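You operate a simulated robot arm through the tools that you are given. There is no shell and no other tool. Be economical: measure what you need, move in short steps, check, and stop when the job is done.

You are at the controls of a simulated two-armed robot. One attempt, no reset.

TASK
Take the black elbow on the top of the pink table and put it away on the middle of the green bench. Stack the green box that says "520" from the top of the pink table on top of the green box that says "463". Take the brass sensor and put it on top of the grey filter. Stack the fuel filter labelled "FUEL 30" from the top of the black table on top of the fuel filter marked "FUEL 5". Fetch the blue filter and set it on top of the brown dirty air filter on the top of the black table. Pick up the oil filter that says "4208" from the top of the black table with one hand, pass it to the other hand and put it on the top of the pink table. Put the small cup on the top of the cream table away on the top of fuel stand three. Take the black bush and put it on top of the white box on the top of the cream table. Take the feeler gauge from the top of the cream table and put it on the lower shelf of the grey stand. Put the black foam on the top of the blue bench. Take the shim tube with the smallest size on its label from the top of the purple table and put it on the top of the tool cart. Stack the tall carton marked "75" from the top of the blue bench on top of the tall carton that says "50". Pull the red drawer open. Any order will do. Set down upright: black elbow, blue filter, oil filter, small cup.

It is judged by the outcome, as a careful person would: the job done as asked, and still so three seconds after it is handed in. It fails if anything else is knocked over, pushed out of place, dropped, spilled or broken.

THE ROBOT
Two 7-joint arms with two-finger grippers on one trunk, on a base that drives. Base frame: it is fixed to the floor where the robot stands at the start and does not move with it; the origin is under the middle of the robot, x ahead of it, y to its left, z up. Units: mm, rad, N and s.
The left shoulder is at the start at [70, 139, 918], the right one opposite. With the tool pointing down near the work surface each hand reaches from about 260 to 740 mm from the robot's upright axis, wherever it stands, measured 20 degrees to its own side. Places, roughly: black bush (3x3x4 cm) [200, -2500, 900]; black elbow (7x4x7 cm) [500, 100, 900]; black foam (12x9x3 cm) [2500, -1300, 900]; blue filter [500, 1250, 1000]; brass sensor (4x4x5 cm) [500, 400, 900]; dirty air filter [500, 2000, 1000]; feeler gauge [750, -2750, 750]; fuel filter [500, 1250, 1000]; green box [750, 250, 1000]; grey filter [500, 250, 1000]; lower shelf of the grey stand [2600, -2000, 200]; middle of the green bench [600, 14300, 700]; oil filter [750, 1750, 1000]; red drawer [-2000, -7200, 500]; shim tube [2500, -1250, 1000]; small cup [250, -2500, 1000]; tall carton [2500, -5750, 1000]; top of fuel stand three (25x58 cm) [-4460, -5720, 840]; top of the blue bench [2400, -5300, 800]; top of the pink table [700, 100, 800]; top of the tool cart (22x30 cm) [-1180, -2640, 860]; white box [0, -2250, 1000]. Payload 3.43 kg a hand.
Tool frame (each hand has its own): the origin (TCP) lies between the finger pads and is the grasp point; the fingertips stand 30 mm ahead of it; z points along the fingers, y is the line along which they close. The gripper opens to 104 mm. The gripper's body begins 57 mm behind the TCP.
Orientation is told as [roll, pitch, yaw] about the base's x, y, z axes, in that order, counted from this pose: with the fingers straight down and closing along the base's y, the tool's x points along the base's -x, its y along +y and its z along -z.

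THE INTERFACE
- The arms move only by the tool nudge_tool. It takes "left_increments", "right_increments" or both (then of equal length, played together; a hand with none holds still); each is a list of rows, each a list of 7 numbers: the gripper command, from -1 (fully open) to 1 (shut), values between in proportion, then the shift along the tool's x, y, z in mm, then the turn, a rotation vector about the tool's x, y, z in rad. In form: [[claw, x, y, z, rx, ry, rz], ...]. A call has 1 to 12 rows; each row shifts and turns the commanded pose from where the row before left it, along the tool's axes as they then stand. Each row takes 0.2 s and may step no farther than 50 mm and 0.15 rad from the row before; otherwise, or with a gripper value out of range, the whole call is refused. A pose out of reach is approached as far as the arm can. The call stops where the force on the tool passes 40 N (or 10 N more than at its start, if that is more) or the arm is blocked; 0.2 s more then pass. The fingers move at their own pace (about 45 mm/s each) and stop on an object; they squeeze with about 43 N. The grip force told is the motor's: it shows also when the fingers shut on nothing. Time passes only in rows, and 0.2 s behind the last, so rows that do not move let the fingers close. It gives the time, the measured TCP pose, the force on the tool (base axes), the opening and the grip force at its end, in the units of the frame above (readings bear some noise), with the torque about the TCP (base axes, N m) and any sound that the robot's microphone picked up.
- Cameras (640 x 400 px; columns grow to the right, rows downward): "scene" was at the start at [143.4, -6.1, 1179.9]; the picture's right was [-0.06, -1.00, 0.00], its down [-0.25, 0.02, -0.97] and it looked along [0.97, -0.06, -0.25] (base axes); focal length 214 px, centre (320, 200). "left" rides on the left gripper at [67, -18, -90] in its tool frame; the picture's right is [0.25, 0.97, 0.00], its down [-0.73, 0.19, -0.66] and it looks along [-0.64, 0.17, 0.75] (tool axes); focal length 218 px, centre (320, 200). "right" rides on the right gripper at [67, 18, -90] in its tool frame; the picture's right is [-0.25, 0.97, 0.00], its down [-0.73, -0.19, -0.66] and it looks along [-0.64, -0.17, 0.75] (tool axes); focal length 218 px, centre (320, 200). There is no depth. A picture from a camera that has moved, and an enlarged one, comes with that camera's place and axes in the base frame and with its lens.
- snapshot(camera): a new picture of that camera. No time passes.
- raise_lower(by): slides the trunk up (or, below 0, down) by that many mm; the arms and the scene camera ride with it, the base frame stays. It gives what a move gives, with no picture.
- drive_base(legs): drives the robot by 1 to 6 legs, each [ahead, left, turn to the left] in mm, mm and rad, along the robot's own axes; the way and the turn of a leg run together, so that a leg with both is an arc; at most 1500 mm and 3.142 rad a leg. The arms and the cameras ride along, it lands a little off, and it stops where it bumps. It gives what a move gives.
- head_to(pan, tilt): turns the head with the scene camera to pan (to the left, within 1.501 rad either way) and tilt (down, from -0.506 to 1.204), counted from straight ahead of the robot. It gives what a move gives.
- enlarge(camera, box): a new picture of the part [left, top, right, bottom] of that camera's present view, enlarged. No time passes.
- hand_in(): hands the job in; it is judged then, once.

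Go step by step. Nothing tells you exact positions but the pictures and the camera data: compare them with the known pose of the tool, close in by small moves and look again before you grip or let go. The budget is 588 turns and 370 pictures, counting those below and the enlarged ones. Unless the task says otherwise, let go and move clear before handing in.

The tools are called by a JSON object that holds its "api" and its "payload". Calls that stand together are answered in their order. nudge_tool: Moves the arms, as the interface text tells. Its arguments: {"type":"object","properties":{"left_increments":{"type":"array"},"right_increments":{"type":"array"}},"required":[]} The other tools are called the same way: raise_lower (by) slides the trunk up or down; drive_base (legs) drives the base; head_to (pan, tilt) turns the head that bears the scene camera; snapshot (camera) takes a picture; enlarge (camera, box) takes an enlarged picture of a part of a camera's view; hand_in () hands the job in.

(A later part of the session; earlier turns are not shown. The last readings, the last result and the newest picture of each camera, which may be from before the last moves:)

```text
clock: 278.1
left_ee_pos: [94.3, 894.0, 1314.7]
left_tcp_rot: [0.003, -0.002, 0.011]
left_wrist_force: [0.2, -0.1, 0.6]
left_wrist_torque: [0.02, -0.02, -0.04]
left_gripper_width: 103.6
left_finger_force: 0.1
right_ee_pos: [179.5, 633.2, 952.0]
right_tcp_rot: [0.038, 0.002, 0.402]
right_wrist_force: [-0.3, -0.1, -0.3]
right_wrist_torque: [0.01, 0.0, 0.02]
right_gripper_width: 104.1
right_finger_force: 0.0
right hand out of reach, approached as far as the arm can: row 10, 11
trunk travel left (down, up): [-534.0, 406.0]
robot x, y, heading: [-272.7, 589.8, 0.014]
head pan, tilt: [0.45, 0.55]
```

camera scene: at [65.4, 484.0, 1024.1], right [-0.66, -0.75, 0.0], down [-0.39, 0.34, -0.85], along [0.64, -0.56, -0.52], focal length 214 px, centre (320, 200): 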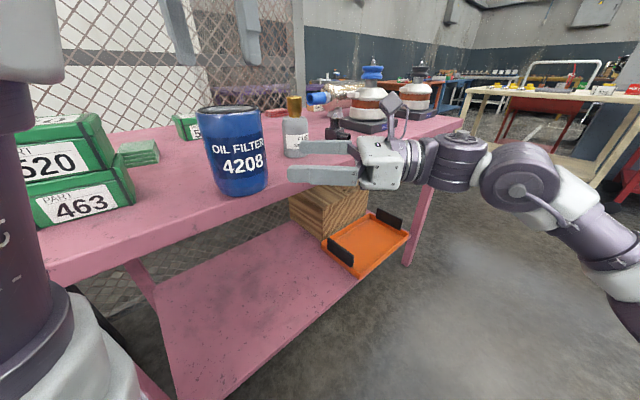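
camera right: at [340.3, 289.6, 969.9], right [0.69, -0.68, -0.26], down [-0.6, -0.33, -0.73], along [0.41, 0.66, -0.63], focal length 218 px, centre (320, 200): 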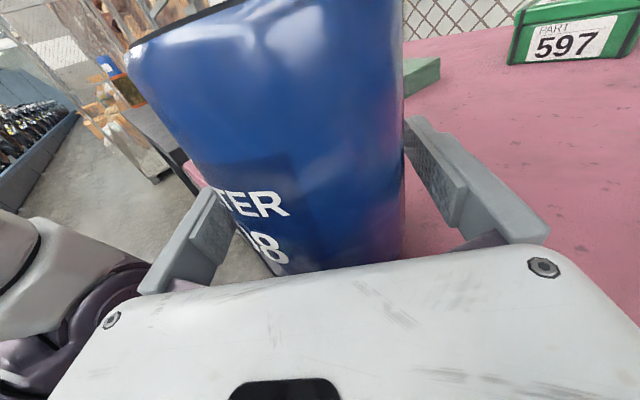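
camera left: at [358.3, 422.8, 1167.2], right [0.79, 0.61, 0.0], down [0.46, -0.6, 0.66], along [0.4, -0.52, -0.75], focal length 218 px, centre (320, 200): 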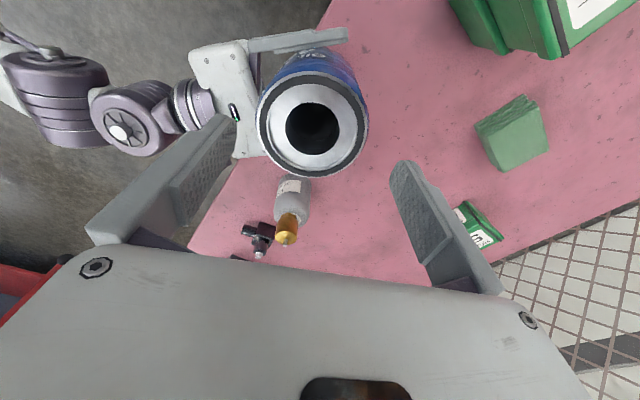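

Interesting: the right arm is now in a fold that reaches much lower. I'll lift it to a carrying pose, squared up.

{"api": "nudge_tool", "payload": {"right_increments": [[-1, 0, 0, -30, 0.038, 0, 0.13], [-1, 0, 0, -30, 0, 0, 0.13], [-1, 0, 0, -30, 0, 0, 0.13], [-1, 0, 0, -30, 0, 0, 0], [-1, 0, 0, -30, 0, 0, 0], [-1, 0, 0, 0, 0, 0, 0]]}}

{"api": "head_to", "payload": {"pan": -0.5, "tilt": 0.5}}

{"api": "snapshot", "payload": {"camera": "scene"}}

```text
clock: 279.5
left_ee_pos: [93.6, 894.4, 1315.2]
left_tcp_rot: [0.002, -0.002, 0.01]
left_wrist_force: [0.2, -0.6, 0.0]
left_wrist_torque: [-0.01, 0.03, -0.04]
left_gripper_width: 103.9
left_finger_force: 0.0
right_ee_pos: [181.9, 635.2, 1103.2]
right_tcp_rot: [-0.001, 0.005, 0.014]
right_wrist_force: [0.4, 0.3, -1.0]
right_wrist_torque: [0.0, -0.01, 0.01]
right_gripper_width: 103.9
right_finger_force: 0.1
trunk travel left (down, up): [-534.0, 406.0]
robot x, y, heading: [-273.9, 589.8, 0.018]
head pan, tilt: [0.45, 0.55]
```

```text
clock: 280.8
left_ee_pos: [93.6, 896.1, 1315.6]
left_tcp_rot: [0.001, -0.002, 0.011]
left_wrist_force: [-0.5, 0.4, 0.5]
left_wrist_torque: [-0.02, 0.01, 0.02]
left_gripper_width: 103.8
left_finger_force: 0.0
right_ee_pos: [181.1, 635.9, 1103.2]
right_tcp_rot: [-0.001, 0.006, 0.013]
right_wrist_force: [0.3, 0.2, 0.3]
right_wrist_torque: [0.02, -0.01, 0.0]
right_gripper_width: 104.3
right_finger_force: 0.2
trunk travel left (down, up): [-534.0, 406.0]
robot x, y, heading: [-272.4, 591.8, 0.012]
head pan, tilt: [-0.499, 0.499]
```

```text
257 pictures are left
camera scene: at [-140.7, 548.7, 1278.7], right [-0.47, -0.88, 0.0], down [-0.42, 0.22, -0.88], along [0.78, -0.41, -0.48], focal length 214 px, centre (320, 200)
```

scene: 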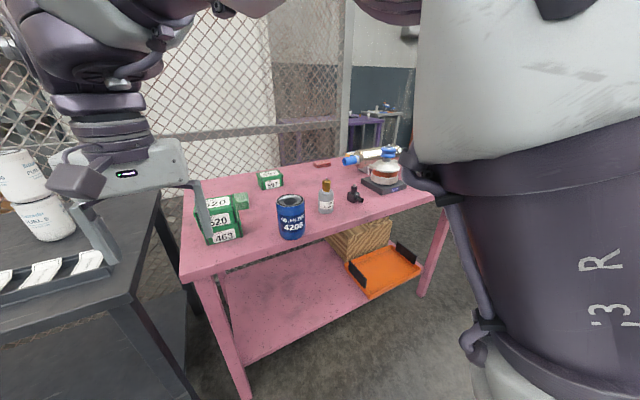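

{"api": "drive_base", "payload": {"legs": [[0, -574, -0.012], [230, 0, 0]]}}

{"api": "snapshot", "payload": {"camera": "right"}}

```text
clock: 285.3
left_ee_pos: [324.6, 319.2, 1315.4]
left_tcp_rot: [0.002, -0.002, -0.003]
left_wrist_force: [-0.8, 0.0, 0.2]
left_wrist_torque: [0.01, 0.0, 0.01]
left_gripper_width: 104.0
left_finger_force: 0.0
right_ee_pos: [409.4, 58.2, 1104.3]
right_tcp_rot: [-0.001, 0.003, 0.0]
right_wrist_force: [-0.6, 0.5, -0.9]
right_wrist_torque: [-0.01, 0.0, 0.02]
right_gripper_width: 103.9
right_finger_force: 0.1
trunk travel left (down, up): [-534.0, 406.0]
robot x, y, heading: [-44.6, 21.9, 0.001]
head pan, tilt: [-0.499, 0.499]
```

```text
256 pictures are left
camera right: at [342.1, 76.2, 1193.1], right [0.25, 0.97, 0.0], down [0.73, -0.19, 0.65], along [0.63, -0.17, -0.76], focal length 218 px, centre (320, 200)
```

right: 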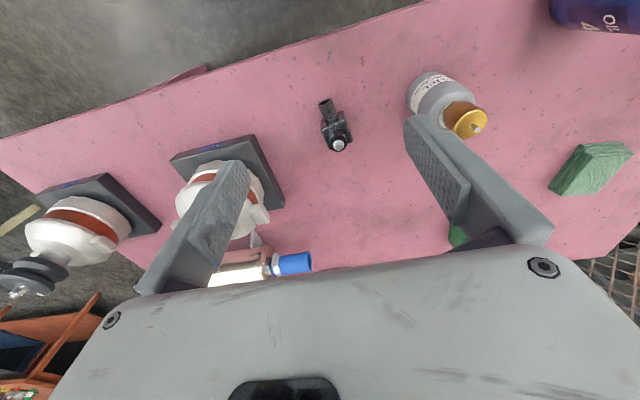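

{"api": "enlarge", "payload": {"camera": "right", "box": [280, 75, 380, 165]}}

{"api": "enlarge", "payload": {"camera": "scene", "box": [300, 150, 400, 250]}}

```text
4.44 times, centred on (330, 120) of right
camera zoom: at [342.1, 76.2, 1193.1], right [0.25, 0.97, 0.0], down [0.73, -0.19, 0.65], along [0.63, -0.17, -0.76], focal length 970 px, centre (276, 556)
```

zoom: 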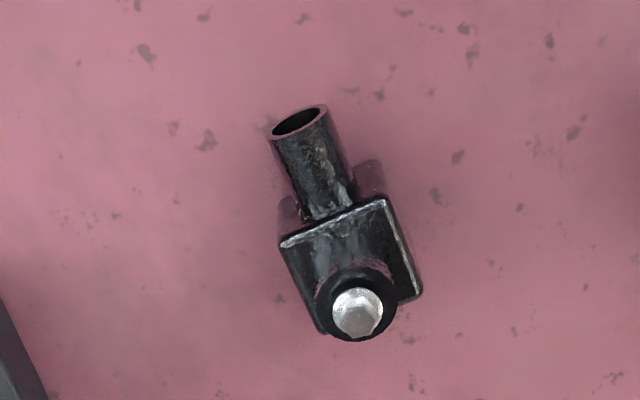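

```text
4.00 times, centred on (350, 200) of scene
camera zoom: at [86.0, -24.0, 1278.8], right [-0.48, -0.88, 0.0], down [-0.42, 0.23, -0.88], along [0.77, -0.42, -0.48], focal length 858 px, centre (200, 200)
```

zoom: 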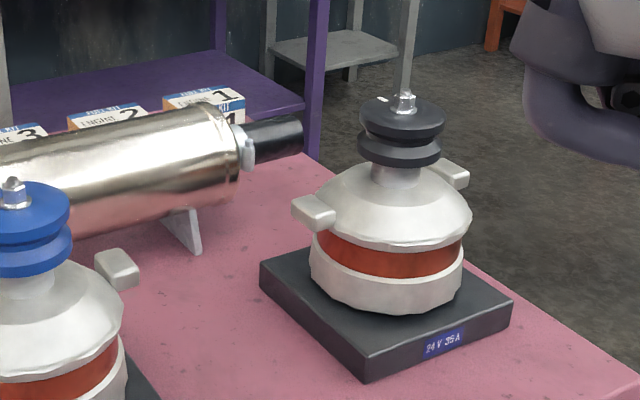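

The elbow stands at about (482, 64), turned roughly +0.14 rad. I'll take it with the right hand.

{"api": "nudge_tool", "payload": {"right_increments": [[-1, 0, 5, 0, 0, 0, -0.14], [-1, 0, 0, 0, 0, 0, 0]]}}

{"api": "drive_base", "payload": {"legs": [[72, 0, 0]]}}

{"api": "raise_lower", "payload": {"by": -130}}

{"api": "snapshot", "payload": {"camera": "right"}}

```text
clock: 285.9
left_ee_pos: [324.8, 319.7, 1315.5]
left_tcp_rot: [0.002, -0.001, -0.003]
left_wrist_force: [-0.8, 0.1, 0.3]
left_wrist_torque: [-0.01, -0.03, -0.01]
left_gripper_width: 103.9
left_finger_force: 0.0
right_ee_pos: [409.5, 63.7, 1103.5]
right_tcp_rot: [-0.001, 0.007, 0.141]
right_wrist_force: [0.6, -0.2, -0.1]
right_wrist_torque: [0.0, -0.02, -0.01]
right_gripper_width: 103.8
right_finger_force: 0.1
trunk travel left (down, up): [-534.0, 406.0]
robot x, y, heading: [-44.3, 22.1, -0.001]
head pan, tilt: [-0.499, 0.499]
```

```text
clock: 286.9
left_ee_pos: [394.2, 319.0, 1315.1]
left_tcp_rot: [0.002, -0.003, -0.005]
left_wrist_force: [0.1, -0.1, -0.2]
left_wrist_torque: [-0.01, 0.01, 0.02]
left_gripper_width: 104.0
left_finger_force: 0.1
right_ee_pos: [478.1, 63.2, 1104.5]
right_tcp_rot: [-0.002, 0.003, 0.139]
right_wrist_force: [-0.2, 0.7, -0.3]
right_wrist_torque: [0.03, -0.03, 0.02]
right_gripper_width: 104.1
right_finger_force: 0.1
trunk travel left (down, up): [-534.0, 406.0]
robot x, y, heading: [24.1, 23.9, -0.003]
head pan, tilt: [-0.499, 0.499]
```

```text
clock: 288.5
left_ee_pos: [395.9, 320.3, 1185.7]
left_tcp_rot: [0.004, -0.002, -0.004]
left_wrist_force: [0.1, -0.2, 1.0]
left_wrist_torque: [0.0, 0.02, 0.01]
left_gripper_width: 103.9
left_finger_force: 0.0
right_ee_pos: [479.3, 63.7, 974.6]
right_tcp_rot: [-0.001, 0.004, 0.139]
right_wrist_force: [-0.7, -0.2, 0.7]
right_wrist_torque: [-0.01, 0.01, -0.02]
right_gripper_width: 104.0
right_finger_force: 0.1
trunk travel left (down, up): [-404.0, 536.0]
robot x, y, heading: [26.5, 20.5, -0.002]
head pan, tilt: [-0.499, 0.499]
```

```text
253 pictures are left
camera right: at [410.3, 71.7, 1063.4], right [0.11, 0.99, 0.0], down [0.75, -0.09, 0.65], along [0.65, -0.08, -0.76], focal length 218 px, centre (320, 200)
```

right: 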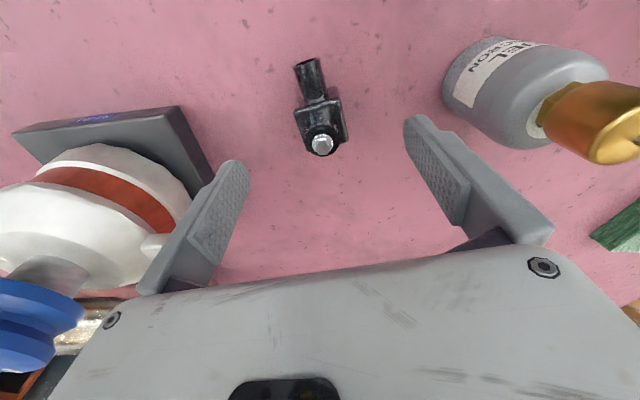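

{"api": "nudge_tool", "payload": {"right_increments": [[-1, -2, 0, 0, 0, 0, 0], [-1, 0, 0, 0, 0, 0, 0]]}}

{"api": "raise_lower", "payload": {"by": -88}}

{"api": "nudge_tool", "payload": {"right_increments": [[0.2, 0, 0, 0, 0, 0, 0], [0.4, 0, 0, 0, 0, 0, 0], [0.6, 0, 0, 0, 0, 0, 0], [1, 0, 0, 0, 0, 0, 0], [1, 0, 0, 0, 0, 0, 0], [1, 0, 0, 0, 0, 0, 0], [1, 0, 0, 0, 0, 0, 0], [1, 0, 0, 0, 0, 0, 0]]}}

{"api": "snapshot", "payload": {"camera": "right"}}

```text
clock: 289.1
left_ee_pos: [395.0, 318.7, 1185.8]
left_tcp_rot: [0.003, -0.003, -0.004]
left_wrist_force: [0.4, -0.4, -0.2]
left_wrist_torque: [-0.01, -0.02, 0.0]
left_gripper_width: 104.1
left_finger_force: 0.1
right_ee_pos: [481.1, 64.7, 973.4]
right_tcp_rot: [-0.003, 0.003, 0.139]
right_wrist_force: [0.0, -0.1, -0.5]
right_wrist_torque: [0.01, 0.0, 0.0]
right_gripper_width: 103.9
right_finger_force: 0.1
trunk travel left (down, up): [-404.0, 536.0]
robot x, y, heading: [27.2, 19.0, -0.002]
head pan, tilt: [-0.499, 0.499]
```

```text
clock: 290.4
left_ee_pos: [394.0, 318.7, 1099.2]
left_tcp_rot: [0.003, -0.003, -0.003]
left_wrist_force: [1.0, 0.6, 0.0]
left_wrist_torque: [-0.02, 0.01, -0.04]
left_gripper_width: 104.0
left_finger_force: 0.1
right_ee_pos: [481.5, 63.2, 889.5]
right_tcp_rot: [0.001, -0.004, 0.138]
right_wrist_force: [9.9, -6.9, 30.7]
right_wrist_torque: [-1.91, -0.34, 0.67]
right_gripper_width: 101.5
right_finger_force: 0.1
trunk travel left (down, up): [-316.0, 624.0]
robot x, y, heading: [25.7, 16.2, -0.007]
head pan, tilt: [-0.499, 0.499]
```

```text
clock: 292.2
left_ee_pos: [396.5, 319.5, 1098.7]
left_tcp_rot: [0.005, -0.003, -0.003]
left_wrist_force: [-0.2, 0.0, -0.1]
left_wrist_torque: [0.02, 0.01, 0.0]
left_gripper_width: 104.1
left_finger_force: 0.0
right_ee_pos: [481.4, 63.0, 885.1]
right_tcp_rot: [-0.003, 0.005, 0.14]
right_wrist_force: [0.2, 0.3, -0.1]
right_wrist_torque: [-0.02, 0.01, 0.02]
right_gripper_width: 39.8
right_finger_force: 43.0
trunk travel left (down, up): [-316.0, 624.0]
robot x, y, heading: [26.6, 17.4, 0.0]
head pan, tilt: [-0.499, 0.499]
```

```text
252 pictures are left
camera right: at [412.9, 72.3, 974.9], right [0.12, 0.99, 0.0], down [0.75, -0.09, 0.65], along [0.65, -0.08, -0.76], focal length 218 px, centre (320, 200)
```

right: 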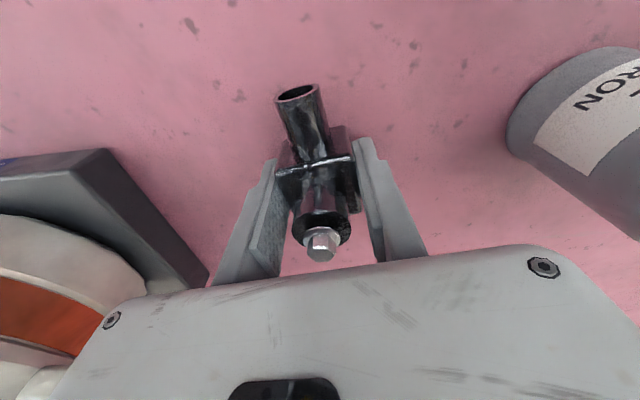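

The right fingertip brushed the pump's base plate on the way down, but nothing seems to have moved. The elbow is held at 40 mm; I'll lift it and check the pump before leaving.

{"api": "nudge_tool", "payload": {"right_increments": [[1, 0, 0, -6, 0, 0, 0], [1, 0, 0, -12, 0, 0, 0], [1, 0, 0, -15, 0, 0, 0], [1, 0, 0, 0, 0, 0, 0]]}}

{"api": "raise_lower", "payload": {"by": 250}}

{"api": "drive_base", "payload": {"legs": [[-300, 0, 0]]}}

{"api": "head_to", "payload": {"pan": 0.0, "tilt": 0.5}}

{"api": "snapshot", "payload": {"camera": "scene"}}

```text
clock: 293.2
left_ee_pos: [395.2, 319.2, 1098.3]
left_tcp_rot: [0.002, -0.004, -0.004]
left_wrist_force: [0.6, -0.4, 0.4]
left_wrist_torque: [0.01, -0.01, 0.04]
left_gripper_width: 104.2
left_finger_force: 0.1
right_ee_pos: [481.7, 63.3, 918.7]
right_tcp_rot: [-0.002, 0.006, 0.139]
right_wrist_force: [0.1, 0.9, -2.9]
right_wrist_torque: [0.01, 0.0, 0.04]
right_gripper_width: 39.5
right_finger_force: 42.7
trunk travel left (down, up): [-316.0, 624.0]
robot x, y, heading: [27.2, 22.7, 0.001]
head pan, tilt: [-0.499, 0.499]
```

```text
clock: 295.7
left_ee_pos: [395.1, 319.2, 1348.7]
left_tcp_rot: [0.002, -0.003, -0.004]
left_wrist_force: [0.0, 0.3, 0.2]
left_wrist_torque: [0.02, 0.0, 0.03]
left_gripper_width: 103.9
left_finger_force: 0.1
right_ee_pos: [482.4, 64.2, 1167.7]
right_tcp_rot: [-0.002, 0.006, 0.139]
right_wrist_force: [0.3, 0.5, -3.2]
right_wrist_torque: [0.03, -0.01, -0.03]
right_gripper_width: 39.5
right_finger_force: 42.7
trunk travel left (down, up): [-566.0, 374.0]
robot x, y, heading: [25.8, 18.3, 0.001]
head pan, tilt: [-0.499, 0.499]
```

```text
clock: 297.8
left_ee_pos: [96.4, 320.9, 1346.8]
left_tcp_rot: [0.002, -0.002, 0.003]
left_wrist_force: [-0.3, -0.2, 0.3]
left_wrist_torque: [-0.02, -0.03, 0.0]
left_gripper_width: 103.9
left_finger_force: 0.2
right_ee_pos: [183.8, 64.4, 1168.5]
right_tcp_rot: [-0.003, 0.006, 0.144]
right_wrist_force: [-0.1, 0.4, -4.2]
right_wrist_torque: [-0.01, 0.03, -0.01]
right_gripper_width: 39.2
right_finger_force: 42.7
trunk travel left (down, up): [-566.0, 374.0]
robot x, y, heading: [-274.5, 21.7, 0.007]
head pan, tilt: [-0.499, 0.499]
```

```text
clock: 298.7
left_ee_pos: [96.1, 321.8, 1347.4]
left_tcp_rot: [0.002, -0.002, 0.001]
left_wrist_force: [0.5, -0.2, 0.0]
left_wrist_torque: [-0.03, -0.02, 0.0]
left_gripper_width: 104.1
left_finger_force: 0.0
right_ee_pos: [183.4, 64.6, 1167.6]
right_tcp_rot: [-0.003, 0.006, 0.145]
right_wrist_force: [0.1, -0.9, -3.9]
right_wrist_torque: [-0.03, 0.0, 0.03]
right_gripper_width: 39.6
right_finger_force: 42.6
trunk travel left (down, up): [-566.0, 374.0]
robot x, y, heading: [-273.7, 19.0, 0.001]
head pan, tilt: [0.0, 0.499]
```

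```text
251 pictures are left
camera scene: at [-130.4, 19.8, 1310.6], right [0.0, -1.0, 0.0], down [-0.48, 0.0, -0.88], along [0.88, 0.0, -0.48], focal length 214 px, centre (320, 200)
```

scene: 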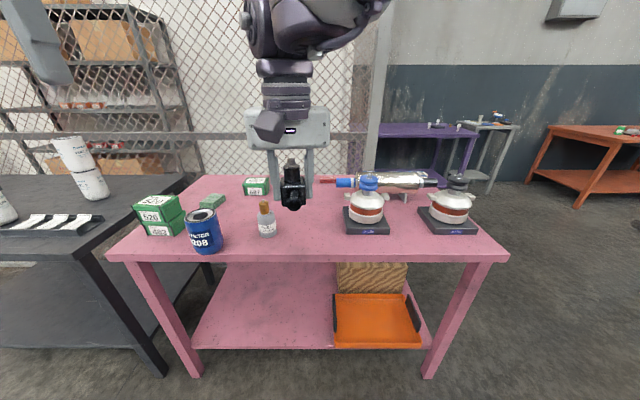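

Everything on the pink table is in order. I'm turning to face +y and looking down the aisle toward the green bench.

{"api": "drive_base", "payload": {"legs": [[0, -100, 1.571]]}}

{"api": "head_to", "payload": {"pan": -0.1, "tilt": 0.1}}

{"api": "snapshot", "payload": {"camera": "scene"}}

```text
clock: 302.9
left_ee_pos: [-500.9, 330.8, 1347.5]
left_tcp_rot: [0.003, -0.003, 1.546]
left_wrist_force: [0.5, 1.5, 0.3]
left_wrist_torque: [0.0, -0.01, 0.02]
left_gripper_width: 104.1
left_finger_force: 0.2
right_ee_pos: [-243.2, 411.5, 1169.1]
right_tcp_rot: [-0.002, 0.006, 1.691]
right_wrist_force: [-0.1, -0.3, -3.1]
right_wrist_torque: [0.0, 0.0, -0.01]
right_gripper_width: 39.6
right_finger_force: 43.0
trunk travel left (down, up): [-566.0, 374.0]
robot x, y, heading: [-212.2, -46.5, 1.554]
head pan, tilt: [0.0, 0.499]
```

```text
clock: 303.8
left_ee_pos: [-500.2, 330.1, 1348.2]
left_tcp_rot: [0.004, -0.001, 1.546]
left_wrist_force: [-0.4, -1.0, -0.5]
left_wrist_torque: [0.0, 0.02, -0.03]
left_gripper_width: 104.1
left_finger_force: 0.1
right_ee_pos: [-242.8, 412.1, 1168.7]
right_tcp_rot: [-0.003, 0.005, 1.692]
right_wrist_force: [-0.4, -0.1, -2.9]
right_wrist_torque: [0.01, -0.01, 0.01]
right_gripper_width: 39.7
right_finger_force: 42.7
trunk travel left (down, up): [-566.0, 374.0]
robot x, y, heading: [-211.4, -46.4, 1.552]
head pan, tilt: [-0.099, 0.099]
```

```text
250 pictures are left
camera scene: at [-197.1, 96.9, 1347.7], right [0.99, -0.12, 0.0], down [-0.01, -0.1, -0.99], along [0.12, 0.99, -0.1], focal length 214 px, centre (320, 200)
```

scene: 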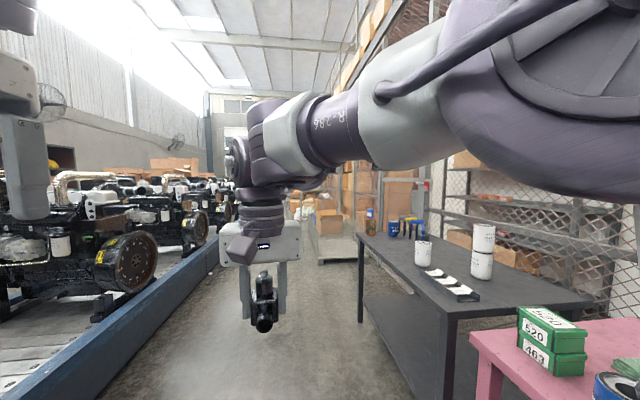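

{"api": "drive_base", "payload": {"legs": [[200, 150, 0.019], [1500, 0, 0], [1500, 0, 0], [1500, 0, 0], [1500, 0, 0]]}}

{"api": "snapshot", "payload": {"camera": "scene"}}

```text
clock: 333.6
left_ee_pos: [-669.2, 6513.0, 1347.9]
left_tcp_rot: [0.003, -0.002, 1.567]
left_wrist_force: [0.4, 0.5, -0.5]
left_wrist_torque: [-0.01, -0.02, 0.01]
left_gripper_width: 103.9
left_finger_force: 0.1
right_ee_pos: [-412.8, 6598.6, 1169.5]
right_tcp_rot: [-0.001, 0.006, 1.71]
right_wrist_force: [0.0, -0.5, -3.6]
right_wrist_torque: [-0.02, 0.0, -0.02]
right_gripper_width: 39.4
right_finger_force: 43.8
trunk travel left (down, up): [-566.0, 374.0]
robot x, y, heading: [-369.0, 6146.6, 1.57]
head pan, tilt: [-0.099, 0.099]
```

```text
249 pictures are left
camera scene: at [-360.6, 6285.2, 1347.8], right [0.99, -0.1, 0.0], down [-0.01, -0.1, -0.99], along [0.1, 0.99, -0.1], focal length 214 px, centre (320, 200)
```

scene: 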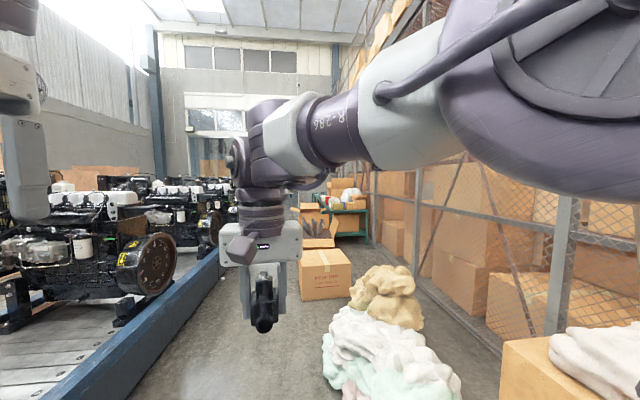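

The green bench is visible far ahead, with rags and cartons on the right of the aisle. I'll shift left and keep going.

{"api": "drive_base", "payload": {"legs": [[0, 370, 0], [1500, 0, 0], [1500, 0, 0], [1500, 0, 0]]}}

{"api": "snapshot", "payload": {"camera": "scene"}}

```text
clock: 357.0
left_ee_pos: [-1071.6, 10999.8, 1348.6]
left_tcp_rot: [0.004, -0.002, 1.614]
left_wrist_force: [0.5, -0.1, 0.1]
left_wrist_torque: [0.03, -0.01, -0.02]
left_gripper_width: 104.0
left_finger_force: 0.1
right_ee_pos: [-819.6, 11098.1, 1170.1]
right_tcp_rot: [0.0, 0.005, 1.757]
right_wrist_force: [-0.8, 0.1, -3.6]
right_wrist_torque: [0.03, -0.01, -0.02]
right_gripper_width: 39.7
right_finger_force: 42.8
trunk travel left (down, up): [-566.0, 374.0]
robot x, y, heading: [-756.7, 10644.6, 1.614]
head pan, tilt: [-0.099, 0.099]
```

```text
248 pictures are left
camera scene: at [-752.3, 10787.2, 1347.8], right [1.0, -0.05, 0.0], down [-0.01, -0.1, -0.99], along [0.05, 0.99, -0.1], focal length 214 px, centre (320, 200)
```

scene: 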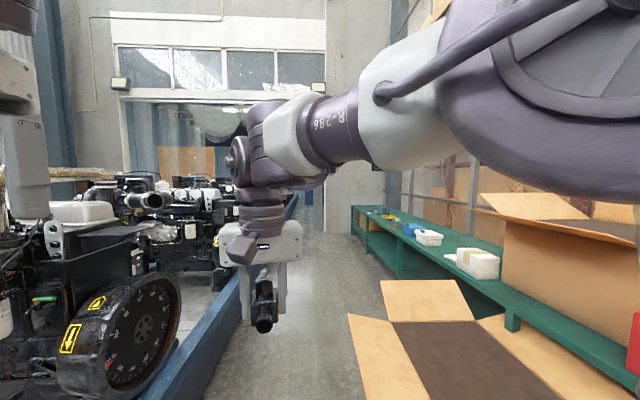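

{"api": "drive_base", "payload": {"legs": [[100, 200, -0.043], [1500, 0, 0], [1000, 0, 0]]}}

{"api": "head_to", "payload": {"pan": -0.9, "tilt": 0.15}}

{"api": "snapshot", "payload": {"camera": "scene"}}

```text
clock: 370.6
left_ee_pos: [-1243.5, 13616.3, 1348.7]
left_tcp_rot: [0.002, -0.004, 1.562]
left_wrist_force: [-0.2, 0.6, -0.1]
left_wrist_torque: [0.03, 0.0, 0.01]
left_gripper_width: 103.9
left_finger_force: 0.1
right_ee_pos: [-986.7, 13701.7, 1168.6]
right_tcp_rot: [-0.001, 0.006, 1.703]
right_wrist_force: [-0.4, 0.2, -3.6]
right_wrist_torque: [-0.04, 0.05, -0.03]
right_gripper_width: 39.4
right_finger_force: 43.0
trunk travel left (down, up): [-566.0, 374.0]
robot x, y, heading: [-948.9, 13244.6, 1.565]
head pan, tilt: [-0.099, 0.099]
```

```text
clock: 371.7
left_ee_pos: [-1244.5, 13615.7, 1348.1]
left_tcp_rot: [0.005, -0.005, 1.561]
left_wrist_force: [-0.2, 0.1, 0.0]
left_wrist_torque: [0.02, -0.03, -0.02]
left_gripper_width: 104.1
left_finger_force: 0.0
right_ee_pos: [-986.9, 13700.4, 1169.1]
right_tcp_rot: [-0.003, 0.004, 1.704]
right_wrist_force: [-1.0, 0.0, -4.4]
right_wrist_torque: [-0.01, -0.01, -0.02]
right_gripper_width: 39.5
right_finger_force: 43.1
trunk travel left (down, up): [-566.0, 374.0]
robot x, y, heading: [-947.2, 13246.6, 1.56]
head pan, tilt: [-0.901, 0.15]
```

```text
247 pictures are left
camera scene: at [-873.9, 13351.6, 1343.1], right [0.62, -0.79, 0.0], down [-0.12, -0.09, -0.99], along [0.78, 0.61, -0.15], focal length 214 px, centre (320, 200)
```

scene: 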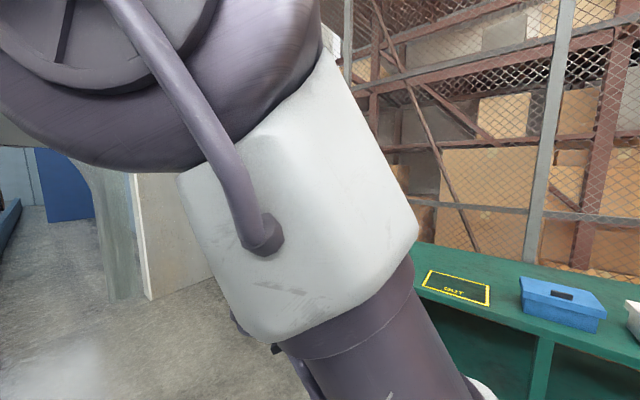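

{"api": "drive_base", "payload": {"legs": [[300, 0, 0], [0, 0, -1.565]]}}

{"api": "head_to", "payload": {"pan": 0.0, "tilt": 0.35}}

{"api": "snapshot", "payload": {"camera": "scene"}}

```text
clock: 377.6
left_ee_pos: [-580.3, 13852.6, 1348.6]
left_tcp_rot: [0.003, -0.004, 0.006]
left_wrist_force: [0.5, -0.4, 0.5]
left_wrist_torque: [-0.05, 0.01, -0.02]
left_gripper_width: 103.9
left_finger_force: 0.0
right_ee_pos: [-490.2, 13595.8, 1167.8]
right_tcp_rot: [-0.003, 0.006, 0.153]
right_wrist_force: [0.8, -0.3, -2.9]
right_wrist_torque: [-0.01, -0.01, -0.04]
right_gripper_width: 39.8
right_finger_force: 42.6
trunk travel left (down, up): [-566.0, 374.0]
robot x, y, heading: [-942.7, 13547.2, 0.013]
head pan, tilt: [-0.901, 0.15]
```

```text
clock: 378.8
left_ee_pos: [-580.7, 13851.8, 1347.7]
left_tcp_rot: [0.004, -0.003, 0.008]
left_wrist_force: [0.3, -0.3, -0.2]
left_wrist_torque: [0.02, -0.03, 0.01]
left_gripper_width: 103.9
left_finger_force: 0.0
right_ee_pos: [-490.3, 13596.4, 1170.0]
right_tcp_rot: [-0.004, 0.006, 0.152]
right_wrist_force: [0.3, 0.9, -3.7]
right_wrist_torque: [0.0, 0.0, -0.02]
right_gripper_width: 39.5
right_finger_force: 43.0
trunk travel left (down, up): [-566.0, 374.0]
robot x, y, heading: [-944.7, 13548.1, 0.014]
head pan, tilt: [0.0, 0.351]
```

```text
246 pictures are left
camera scene: at [-801.9, 13549.7, 1324.4], right [0.01, -1.0, 0.0], down [-0.34, 0.0, -0.94], along [0.94, 0.01, -0.34], focal length 214 px, centre (320, 200)
```

scene: 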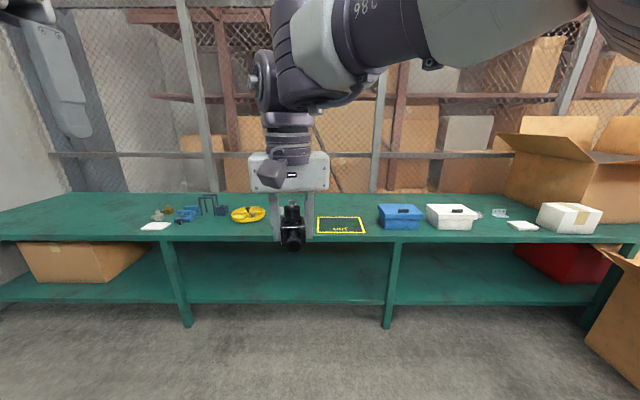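

{"api": "enlarge", "payload": {"camera": "scene", "box": [130, 180, 450, 260]}}

```text
2.00 times, centred on (290, 220) of scene
camera zoom: at [-801.9, 13549.7, 1324.4], right [0.01, -1.0, 0.0], down [-0.34, 0.0, -0.94], along [0.94, 0.01, -0.34], focal length 429 px, centre (380, 160)
```

zoom: 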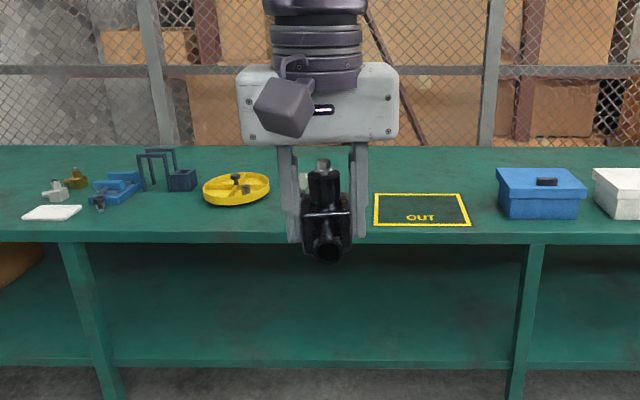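

{"api": "head_to", "payload": {"pan": 0.5, "tilt": 0.25}}

{"api": "snapshot", "payload": {"camera": "scene"}}

{"api": "head_to", "payload": {"pan": -0.6, "tilt": 0.25}}

{"api": "snapshot", "payload": {"camera": "scene"}}

```text
clock: 379.7
left_ee_pos: [-580.3, 13852.1, 1347.6]
left_tcp_rot: [0.004, -0.002, 0.005]
left_wrist_force: [0.2, 0.1, 0.5]
left_wrist_torque: [-0.03, 0.01, -0.01]
left_gripper_width: 104.2
left_finger_force: 0.0
right_ee_pos: [-490.0, 13596.7, 1168.2]
right_tcp_rot: [-0.001, 0.006, 0.152]
right_wrist_force: [1.0, 0.6, -3.2]
right_wrist_torque: [0.05, 0.01, -0.01]
right_gripper_width: 39.4
right_finger_force: 43.1
trunk travel left (down, up): [-566.0, 374.0]
robot x, y, heading: [-944.2, 13552.1, 0.011]
head pan, tilt: [0.499, 0.25]
```

```text
244 pictures are left
camera scene: at [-813.5, 13594.3, 1333.8], right [0.49, -0.87, 0.0], down [-0.22, -0.12, -0.97], along [0.85, 0.47, -0.25], focal length 214 px, centre (320, 200)
```

scene: 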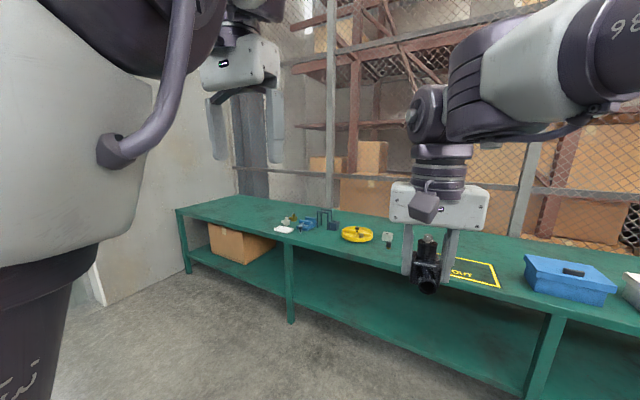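

```text
clock: 381.0
left_ee_pos: [-581.3, 13851.9, 1347.0]
left_tcp_rot: [0.003, -0.003, 0.007]
left_wrist_force: [0.5, 0.1, 0.2]
left_wrist_torque: [0.03, 0.02, 0.02]
left_gripper_width: 103.8
left_finger_force: 0.1
right_ee_pos: [-490.0, 13595.8, 1168.2]
right_tcp_rot: [-0.001, 0.004, 0.154]
right_wrist_force: [-0.7, -0.4, -3.2]
right_wrist_torque: [-0.01, 0.01, 0.01]
right_gripper_width: 39.6
right_finger_force: 42.7
trunk travel left (down, up): [-566.0, 374.0]
robot x, y, heading: [-941.2, 13549.0, 0.008]
head pan, tilt: [-0.6, 0.25]
```

```text
243 pictures are left
camera scene: at [-817.5, 13496.9, 1333.8], right [-0.56, -0.83, 0.0], down [-0.21, 0.14, -0.97], along [0.81, -0.54, -0.25], focal length 214 px, centre (320, 200)
```

scene: 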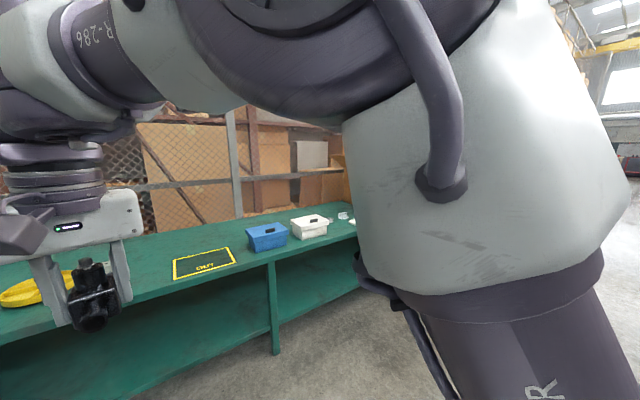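

The bench top is at z ≈ 708 with its front edge at x ≈ 276. I'll put the elbow near the given middle (about 540, 14290), which looks free between the yellow ring and the tool rack; going closer to look.

{"api": "drive_base", "payload": {"legs": [[0, 700, -0.01], [720, 0, 0]]}}

{"api": "snapshot", "payload": {"camera": "right"}}

{"api": "head_to", "payload": {"pan": 0.25, "tilt": 0.5}}

{"api": "snapshot", "payload": {"camera": "scene"}}

```text
clock: 388.3
left_ee_pos: [119.8, 14553.7, 1347.1]
left_tcp_rot: [0.003, -0.004, -0.001]
left_wrist_force: [0.1, -0.2, -0.2]
left_wrist_torque: [0.01, -0.01, 0.0]
left_gripper_width: 104.0
left_finger_force: 0.1
right_ee_pos: [209.0, 14298.2, 1169.6]
right_tcp_rot: [-0.003, 0.006, 0.143]
right_wrist_force: [-0.2, 0.8, -4.1]
right_wrist_torque: [-0.02, 0.04, -0.01]
right_gripper_width: 39.8
right_finger_force: 42.2
trunk travel left (down, up): [-566.0, 374.0]
robot x, y, heading: [-245.5, 14249.6, 0.005]
head pan, tilt: [-0.6, 0.25]
```

```text
242 pictures are left
camera right: at [139.9, 14305.8, 1258.4], right [0.11, 0.99, 0.0], down [0.75, -0.08, 0.65], along [0.65, -0.08, -0.76], focal length 218 px, centre (320, 200)
```

right: 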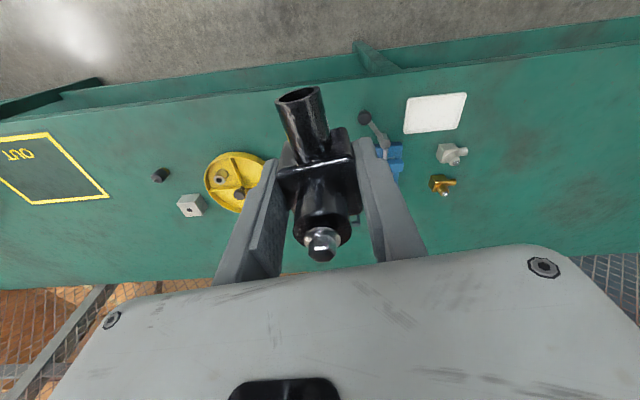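

```text
clock: 389.5
left_ee_pos: [121.7, 14553.2, 1347.1]
left_tcp_rot: [0.003, -0.004, 0.0]
left_wrist_force: [0.0, 0.6, -0.2]
left_wrist_torque: [0.02, 0.0, 0.01]
left_gripper_width: 104.3
left_finger_force: 0.1
right_ee_pos: [208.9, 14297.6, 1168.5]
right_tcp_rot: [-0.001, 0.006, 0.144]
right_wrist_force: [-0.5, -0.2, -3.2]
right_wrist_torque: [0.0, 0.05, -0.01]
right_gripper_width: 39.4
right_finger_force: 43.3
trunk travel left (down, up): [-566.0, 374.0]
robot x, y, heading: [-245.3, 14255.3, 0.004]
head pan, tilt: [0.25, 0.499]
```

```text
241 pictures are left
camera scene: at [-107.8, 14275.0, 1310.7], right [0.25, -0.97, 0.0], down [-0.46, -0.12, -0.88], along [0.85, 0.22, -0.48], focal length 214 px, centre (320, 200)
```

scene: 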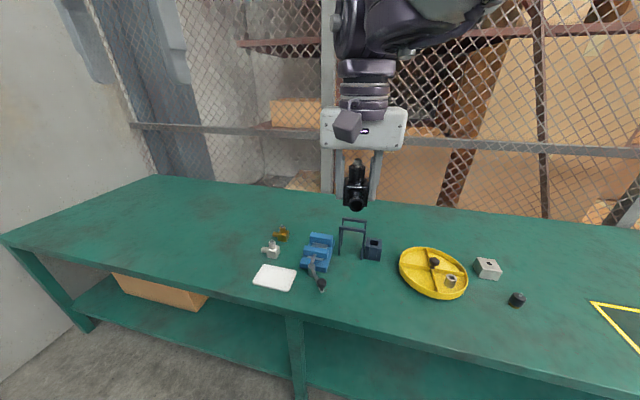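

A free spot lies at about (440, 14240), clear of the ring, rack and lever. I'm moving over it and lowering.

{"api": "drive_base", "payload": {"legs": [[230, -58, 0]]}}

{"api": "raise_lower", "payload": {"by": -350}}

{"api": "snapshot", "payload": {"camera": "right"}}

{"api": "snapshot", "payload": {"camera": "scene"}}

```text
clock: 391.3
left_ee_pos: [351.5, 14498.7, 1348.7]
left_tcp_rot: [0.003, -0.004, 0.003]
left_wrist_force: [0.3, 0.5, 0.4]
left_wrist_torque: [0.03, 0.0, -0.01]
left_gripper_width: 103.9
left_finger_force: 0.1
right_ee_pos: [439.8, 14242.6, 1169.6]
right_tcp_rot: [-0.001, 0.004, 0.149]
right_wrist_force: [0.0, -0.4, -3.8]
right_wrist_torque: [-0.01, 0.01, -0.04]
right_gripper_width: 39.5
right_finger_force: 43.3
trunk travel left (down, up): [-566.0, 374.0]
robot x, y, heading: [-13.8, 14193.2, 0.005]
head pan, tilt: [0.25, 0.499]
```

```text
clock: 394.7
left_ee_pos: [352.1, 14498.8, 998.8]
left_tcp_rot: [0.003, -0.003, 0.005]
left_wrist_force: [-0.3, -0.4, 1.3]
left_wrist_torque: [0.0, 0.02, 0.02]
left_gripper_width: 103.9
left_finger_force: 0.0
right_ee_pos: [440.9, 14243.5, 819.6]
right_tcp_rot: [-0.002, 0.005, 0.148]
right_wrist_force: [1.5, -0.1, -2.5]
right_wrist_torque: [0.01, 0.01, 0.03]
right_gripper_width: 39.4
right_finger_force: 43.1
trunk travel left (down, up): [-216.0, 724.0]
robot x, y, heading: [-13.9, 14194.0, 0.007]
head pan, tilt: [0.25, 0.499]
```

```text
240 pictures are left
camera right: at [371.4, 14250.9, 908.3], right [0.11, 0.99, 0.0], down [0.75, -0.08, 0.65], along [0.65, -0.07, -0.76], focal length 218 px, centre (320, 200)
```

right: 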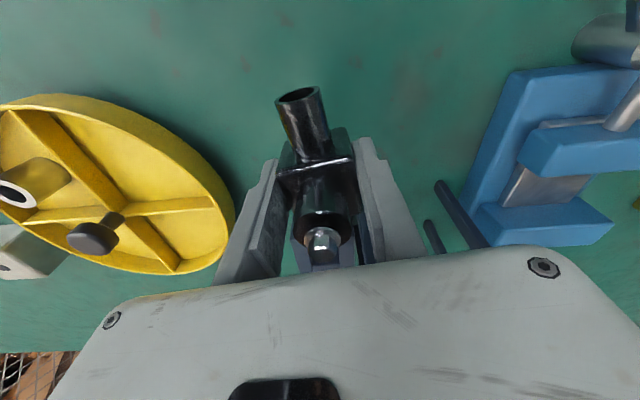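

```text
239 pictures are left
camera scene: at [123.5, 14219.1, 960.7], right [0.25, -0.97, 0.0], down [-0.46, -0.12, -0.88], along [0.85, 0.22, -0.48], focal length 214 px, centre (320, 200)
```

scene: 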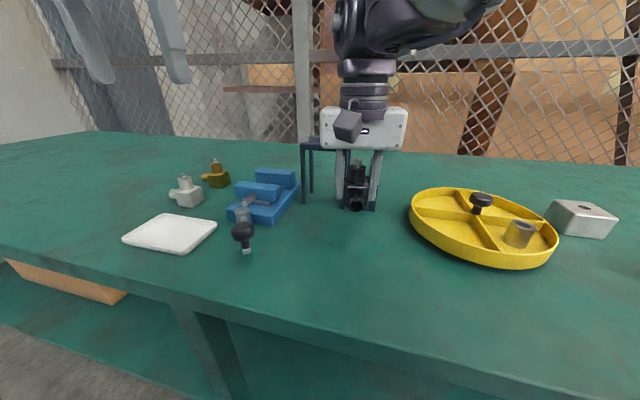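

{"api": "raise_lower", "payload": {"by": -64}}

{"api": "nudge_tool", "payload": {"right_increments": [[1, 0, 0, 3, 0, 0, 0], [1, 0, 0, 2, 0, 0, 0], [1, 0, 0, 2, 0, 0, 0], [1, 0, 0, 2, 0, 0, 0]]}}

{"api": "enlarge", "payload": {"camera": "scene", "box": [280, 100, 440, 240]}}

```text
clock: 395.7
left_ee_pos: [351.2, 14498.7, 933.5]
left_tcp_rot: [0.004, -0.002, 0.004]
left_wrist_force: [1.1, 0.1, 0.8]
left_wrist_torque: [0.03, -0.02, 0.01]
left_gripper_width: 103.8
left_finger_force: 0.0
right_ee_pos: [440.2, 14242.1, 753.7]
right_tcp_rot: [-0.002, 0.004, 0.149]
right_wrist_force: [-0.6, -0.7, -1.6]
right_wrist_torque: [0.04, 0.07, 0.02]
right_gripper_width: 39.7
right_finger_force: 43.1
trunk travel left (down, up): [-152.0, 788.0]
robot x, y, heading: [-15.8, 14196.6, 0.004]
head pan, tilt: [0.25, 0.499]
```

```text
clock: 396.4
left_ee_pos: [350.8, 14498.4, 935.6]
left_tcp_rot: [0.004, -0.007, 0.005]
left_wrist_force: [-0.1, -0.3, 0.7]
left_wrist_torque: [-0.02, 0.02, 0.03]
left_gripper_width: 104.1
left_finger_force: 0.1
right_ee_pos: [439.5, 14242.7, 755.3]
right_tcp_rot: [0.004, -0.01, 0.147]
right_wrist_force: [-5.4, -0.5, 14.1]
right_wrist_torque: [-0.37, 0.43, -0.1]
right_gripper_width: 39.4
right_finger_force: 42.9
trunk travel left (down, up): [-152.0, 788.0]
robot x, y, heading: [-13.2, 14194.8, 0.004]
head pan, tilt: [0.25, 0.499]
stopped in row 3 (right hand): the force on the tool passed its limit at 42 N (the readings are from after the stop); the commanded pose is now the measured one
```

```text
2.86 times, centred on (360, 170) of scene
camera zoom: at [121.9, 14218.9, 896.8], right [0.25, -0.97, 0.0], down [-0.46, -0.12, -0.88], along [0.85, 0.22, -0.48], focal length 613 px, centre (206, 286)
```

zoom: 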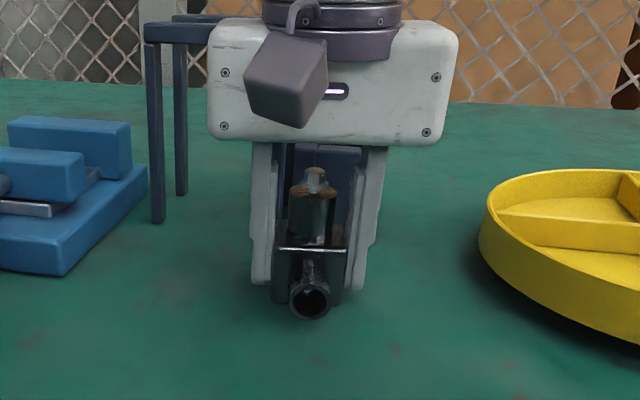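

The elbow is down on the bench. I'm releasing and rising.

{"api": "nudge_tool", "payload": {"right_increments": [[0.4, 0, 0, 0, 0, 0, 0], [0, 0, 0, 0, 0, 0, 0], [-0.4, 0, 0, 0, 0, 0, 0], [-0.4, 0, 0, 0, 0, 0, 0], [-0.4, 0, 0, -20, 0, 0, 0], [-0.4, 0, 0, -30, 0, 0, 0]]}}

{"api": "raise_lower", "payload": {"by": 300}}

{"api": "snapshot", "payload": {"camera": "scene"}}

```text
clock: 397.9
left_ee_pos: [352.6, 14497.8, 933.8]
left_tcp_rot: [0.004, -0.003, 0.003]
left_wrist_force: [-0.6, 1.1, -0.3]
left_wrist_torque: [0.01, 0.04, -0.03]
left_gripper_width: 104.2
left_finger_force: 0.0
right_ee_pos: [441.3, 14241.7, 804.2]
right_tcp_rot: [0.004, -0.005, 0.145]
right_wrist_force: [-0.4, -0.9, 0.4]
right_wrist_torque: [0.01, -0.02, 0.01]
right_gripper_width: 72.8
right_finger_force: 0.1
trunk travel left (down, up): [-152.0, 788.0]
robot x, y, heading: [-13.1, 14195.4, 0.004]
head pan, tilt: [0.25, 0.499]
```

```text
clock: 400.9
left_ee_pos: [351.2, 14498.1, 1233.8]
left_tcp_rot: [0.003, -0.002, 0.002]
left_wrist_force: [1.4, -0.3, -0.5]
left_wrist_torque: [-0.02, -0.01, 0.01]
left_gripper_width: 104.2
left_finger_force: 0.1
right_ee_pos: [440.5, 14242.2, 1103.5]
right_tcp_rot: [0.003, -0.005, 0.147]
right_wrist_force: [-1.2, -0.8, -0.2]
right_wrist_torque: [0.01, -0.02, 0.01]
right_gripper_width: 72.8
right_finger_force: 0.2
trunk travel left (down, up): [-452.0, 488.0]
robot x, y, heading: [-13.1, 14194.4, 0.002]
head pan, tilt: [0.25, 0.499]
```

```text
237 pictures are left
camera scene: at [123.6, 14219.1, 1196.7], right [0.25, -0.97, 0.0], down [-0.46, -0.12, -0.88], along [0.85, 0.22, -0.48], focal length 214 px, centre (320, 200)
```

scene: 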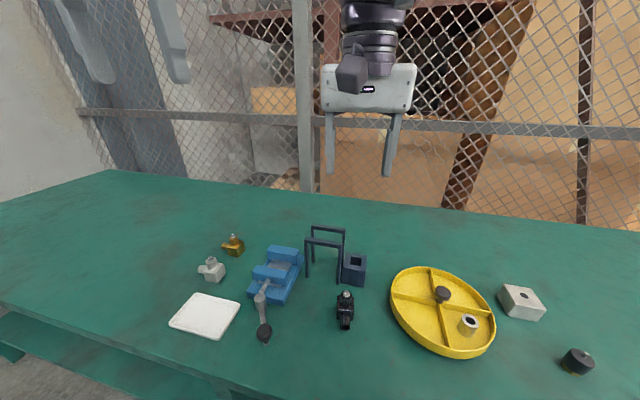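

The elbow stands upright on the bench. Now I head back to the cream table, retracing the aisle facing −y.

{"api": "drive_base", "payload": {"legs": [[-930, 0, 0], [0, 0, -1.573], [1500, 0, 0], [1500, 0, 0], [400, 190, 0], [1500, 0, 0]]}}

{"api": "head_to", "payload": {"pan": -0.1, "tilt": 0.1}}

{"api": "snapshot", "payload": {"camera": "scene"}}

```text
clock: 432.8
left_ee_pos: [-410.9, 8935.6, 1235.3]
left_tcp_rot: [0.002, -0.003, -1.565]
left_wrist_force: [0.7, 0.0, 0.1]
left_wrist_torque: [-0.03, -0.01, 0.01]
left_gripper_width: 104.1
left_finger_force: 0.0
right_ee_pos: [-667.0, 8845.5, 1103.4]
right_tcp_rot: [0.003, -0.005, -1.421]
right_wrist_force: [0.0, 0.1, -0.3]
right_wrist_torque: [-0.01, 0.01, 0.01]
right_gripper_width: 72.5
right_finger_force: 0.1
trunk travel left (down, up): [-452.0, 488.0]
robot x, y, heading: [-713.0, 9302.2, -1.565]
head pan, tilt: [0.25, 0.499]
```

```text
clock: 433.7
left_ee_pos: [-411.0, 8936.9, 1234.8]
left_tcp_rot: [0.004, -0.003, -1.563]
left_wrist_force: [-0.2, -1.0, -0.4]
left_wrist_torque: [0.01, -0.02, 0.0]
left_gripper_width: 103.8
left_finger_force: 0.0
right_ee_pos: [-666.4, 8846.5, 1103.3]
right_tcp_rot: [0.003, -0.006, -1.422]
right_wrist_force: [0.2, 0.5, -0.1]
right_wrist_torque: [-0.01, -0.01, -0.01]
right_gripper_width: 72.7
right_finger_force: 0.1
trunk travel left (down, up): [-452.0, 488.0]
robot x, y, heading: [-714.2, 9302.4, -1.565]
head pan, tilt: [-0.099, 0.099]
```

```text
236 pictures are left
camera scene: at [-722.1, 9159.1, 1233.7], right [-1.0, 0.09, 0.0], down [0.01, 0.1, -0.99], along [-0.09, -0.99, -0.1], focal length 214 px, centre (320, 200)
```

scene: 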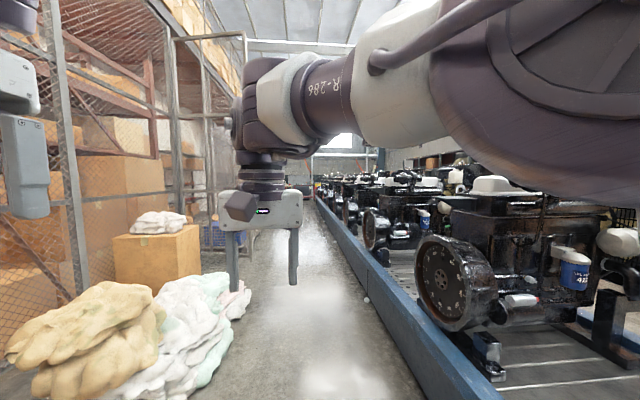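

{"api": "drive_base", "payload": {"legs": [[1500, 0, 0], [1500, 0, 0], [1500, 0, 0], [1500, 0, 0], [1500, 0, 0], [1500, 0, 0]]}}

{"api": "head_to", "payload": {"pan": 0.3, "tilt": 0.15}}

{"api": "snapshot", "payload": {"camera": "scene"}}

```text
clock: 476.2
left_ee_pos: [-413.1, -60.0, 1233.3]
left_tcp_rot: [0.006, -0.005, -1.588]
left_wrist_force: [-0.4, -0.4, 0.0]
left_wrist_torque: [0.02, -0.02, 0.03]
left_gripper_width: 104.1
left_finger_force: 0.0
right_ee_pos: [-671.8, -142.7, 1104.5]
right_tcp_rot: [0.004, -0.003, -1.445]
right_wrist_force: [0.7, -0.7, 0.0]
right_wrist_torque: [0.01, -0.01, 0.01]
right_gripper_width: 73.0
right_finger_force: 0.1
trunk travel left (down, up): [-452.0, 488.0]
robot x, y, heading: [-708.8, 311.8, -1.586]
head pan, tilt: [-0.099, 0.099]
```

```text
clock: 477.1
left_ee_pos: [-413.6, -60.1, 1234.0]
left_tcp_rot: [0.004, -0.002, -1.59]
left_wrist_force: [-0.2, 0.9, 0.1]
left_wrist_torque: [0.01, 0.0, 0.02]
left_gripper_width: 104.3
left_finger_force: 0.2
right_ee_pos: [-671.8, -143.3, 1102.9]
right_tcp_rot: [0.005, -0.005, -1.445]
right_wrist_force: [0.1, 0.5, 0.8]
right_wrist_torque: [0.0, -0.01, 0.01]
right_gripper_width: 72.8
right_finger_force: 0.0
trunk travel left (down, up): [-452.0, 488.0]
robot x, y, heading: [-708.5, 312.6, -1.584]
head pan, tilt: [0.3, 0.15]
```

```text
235 pictures are left
camera scene: at [-682.5, 173.3, 1229.1], right [-0.96, -0.28, 0.0], down [-0.04, 0.14, -0.99], along [0.28, -0.95, -0.15], focal length 214 px, centre (320, 200)
```

scene: 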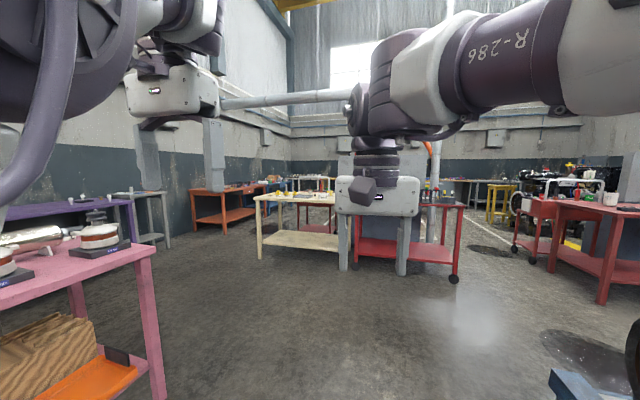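

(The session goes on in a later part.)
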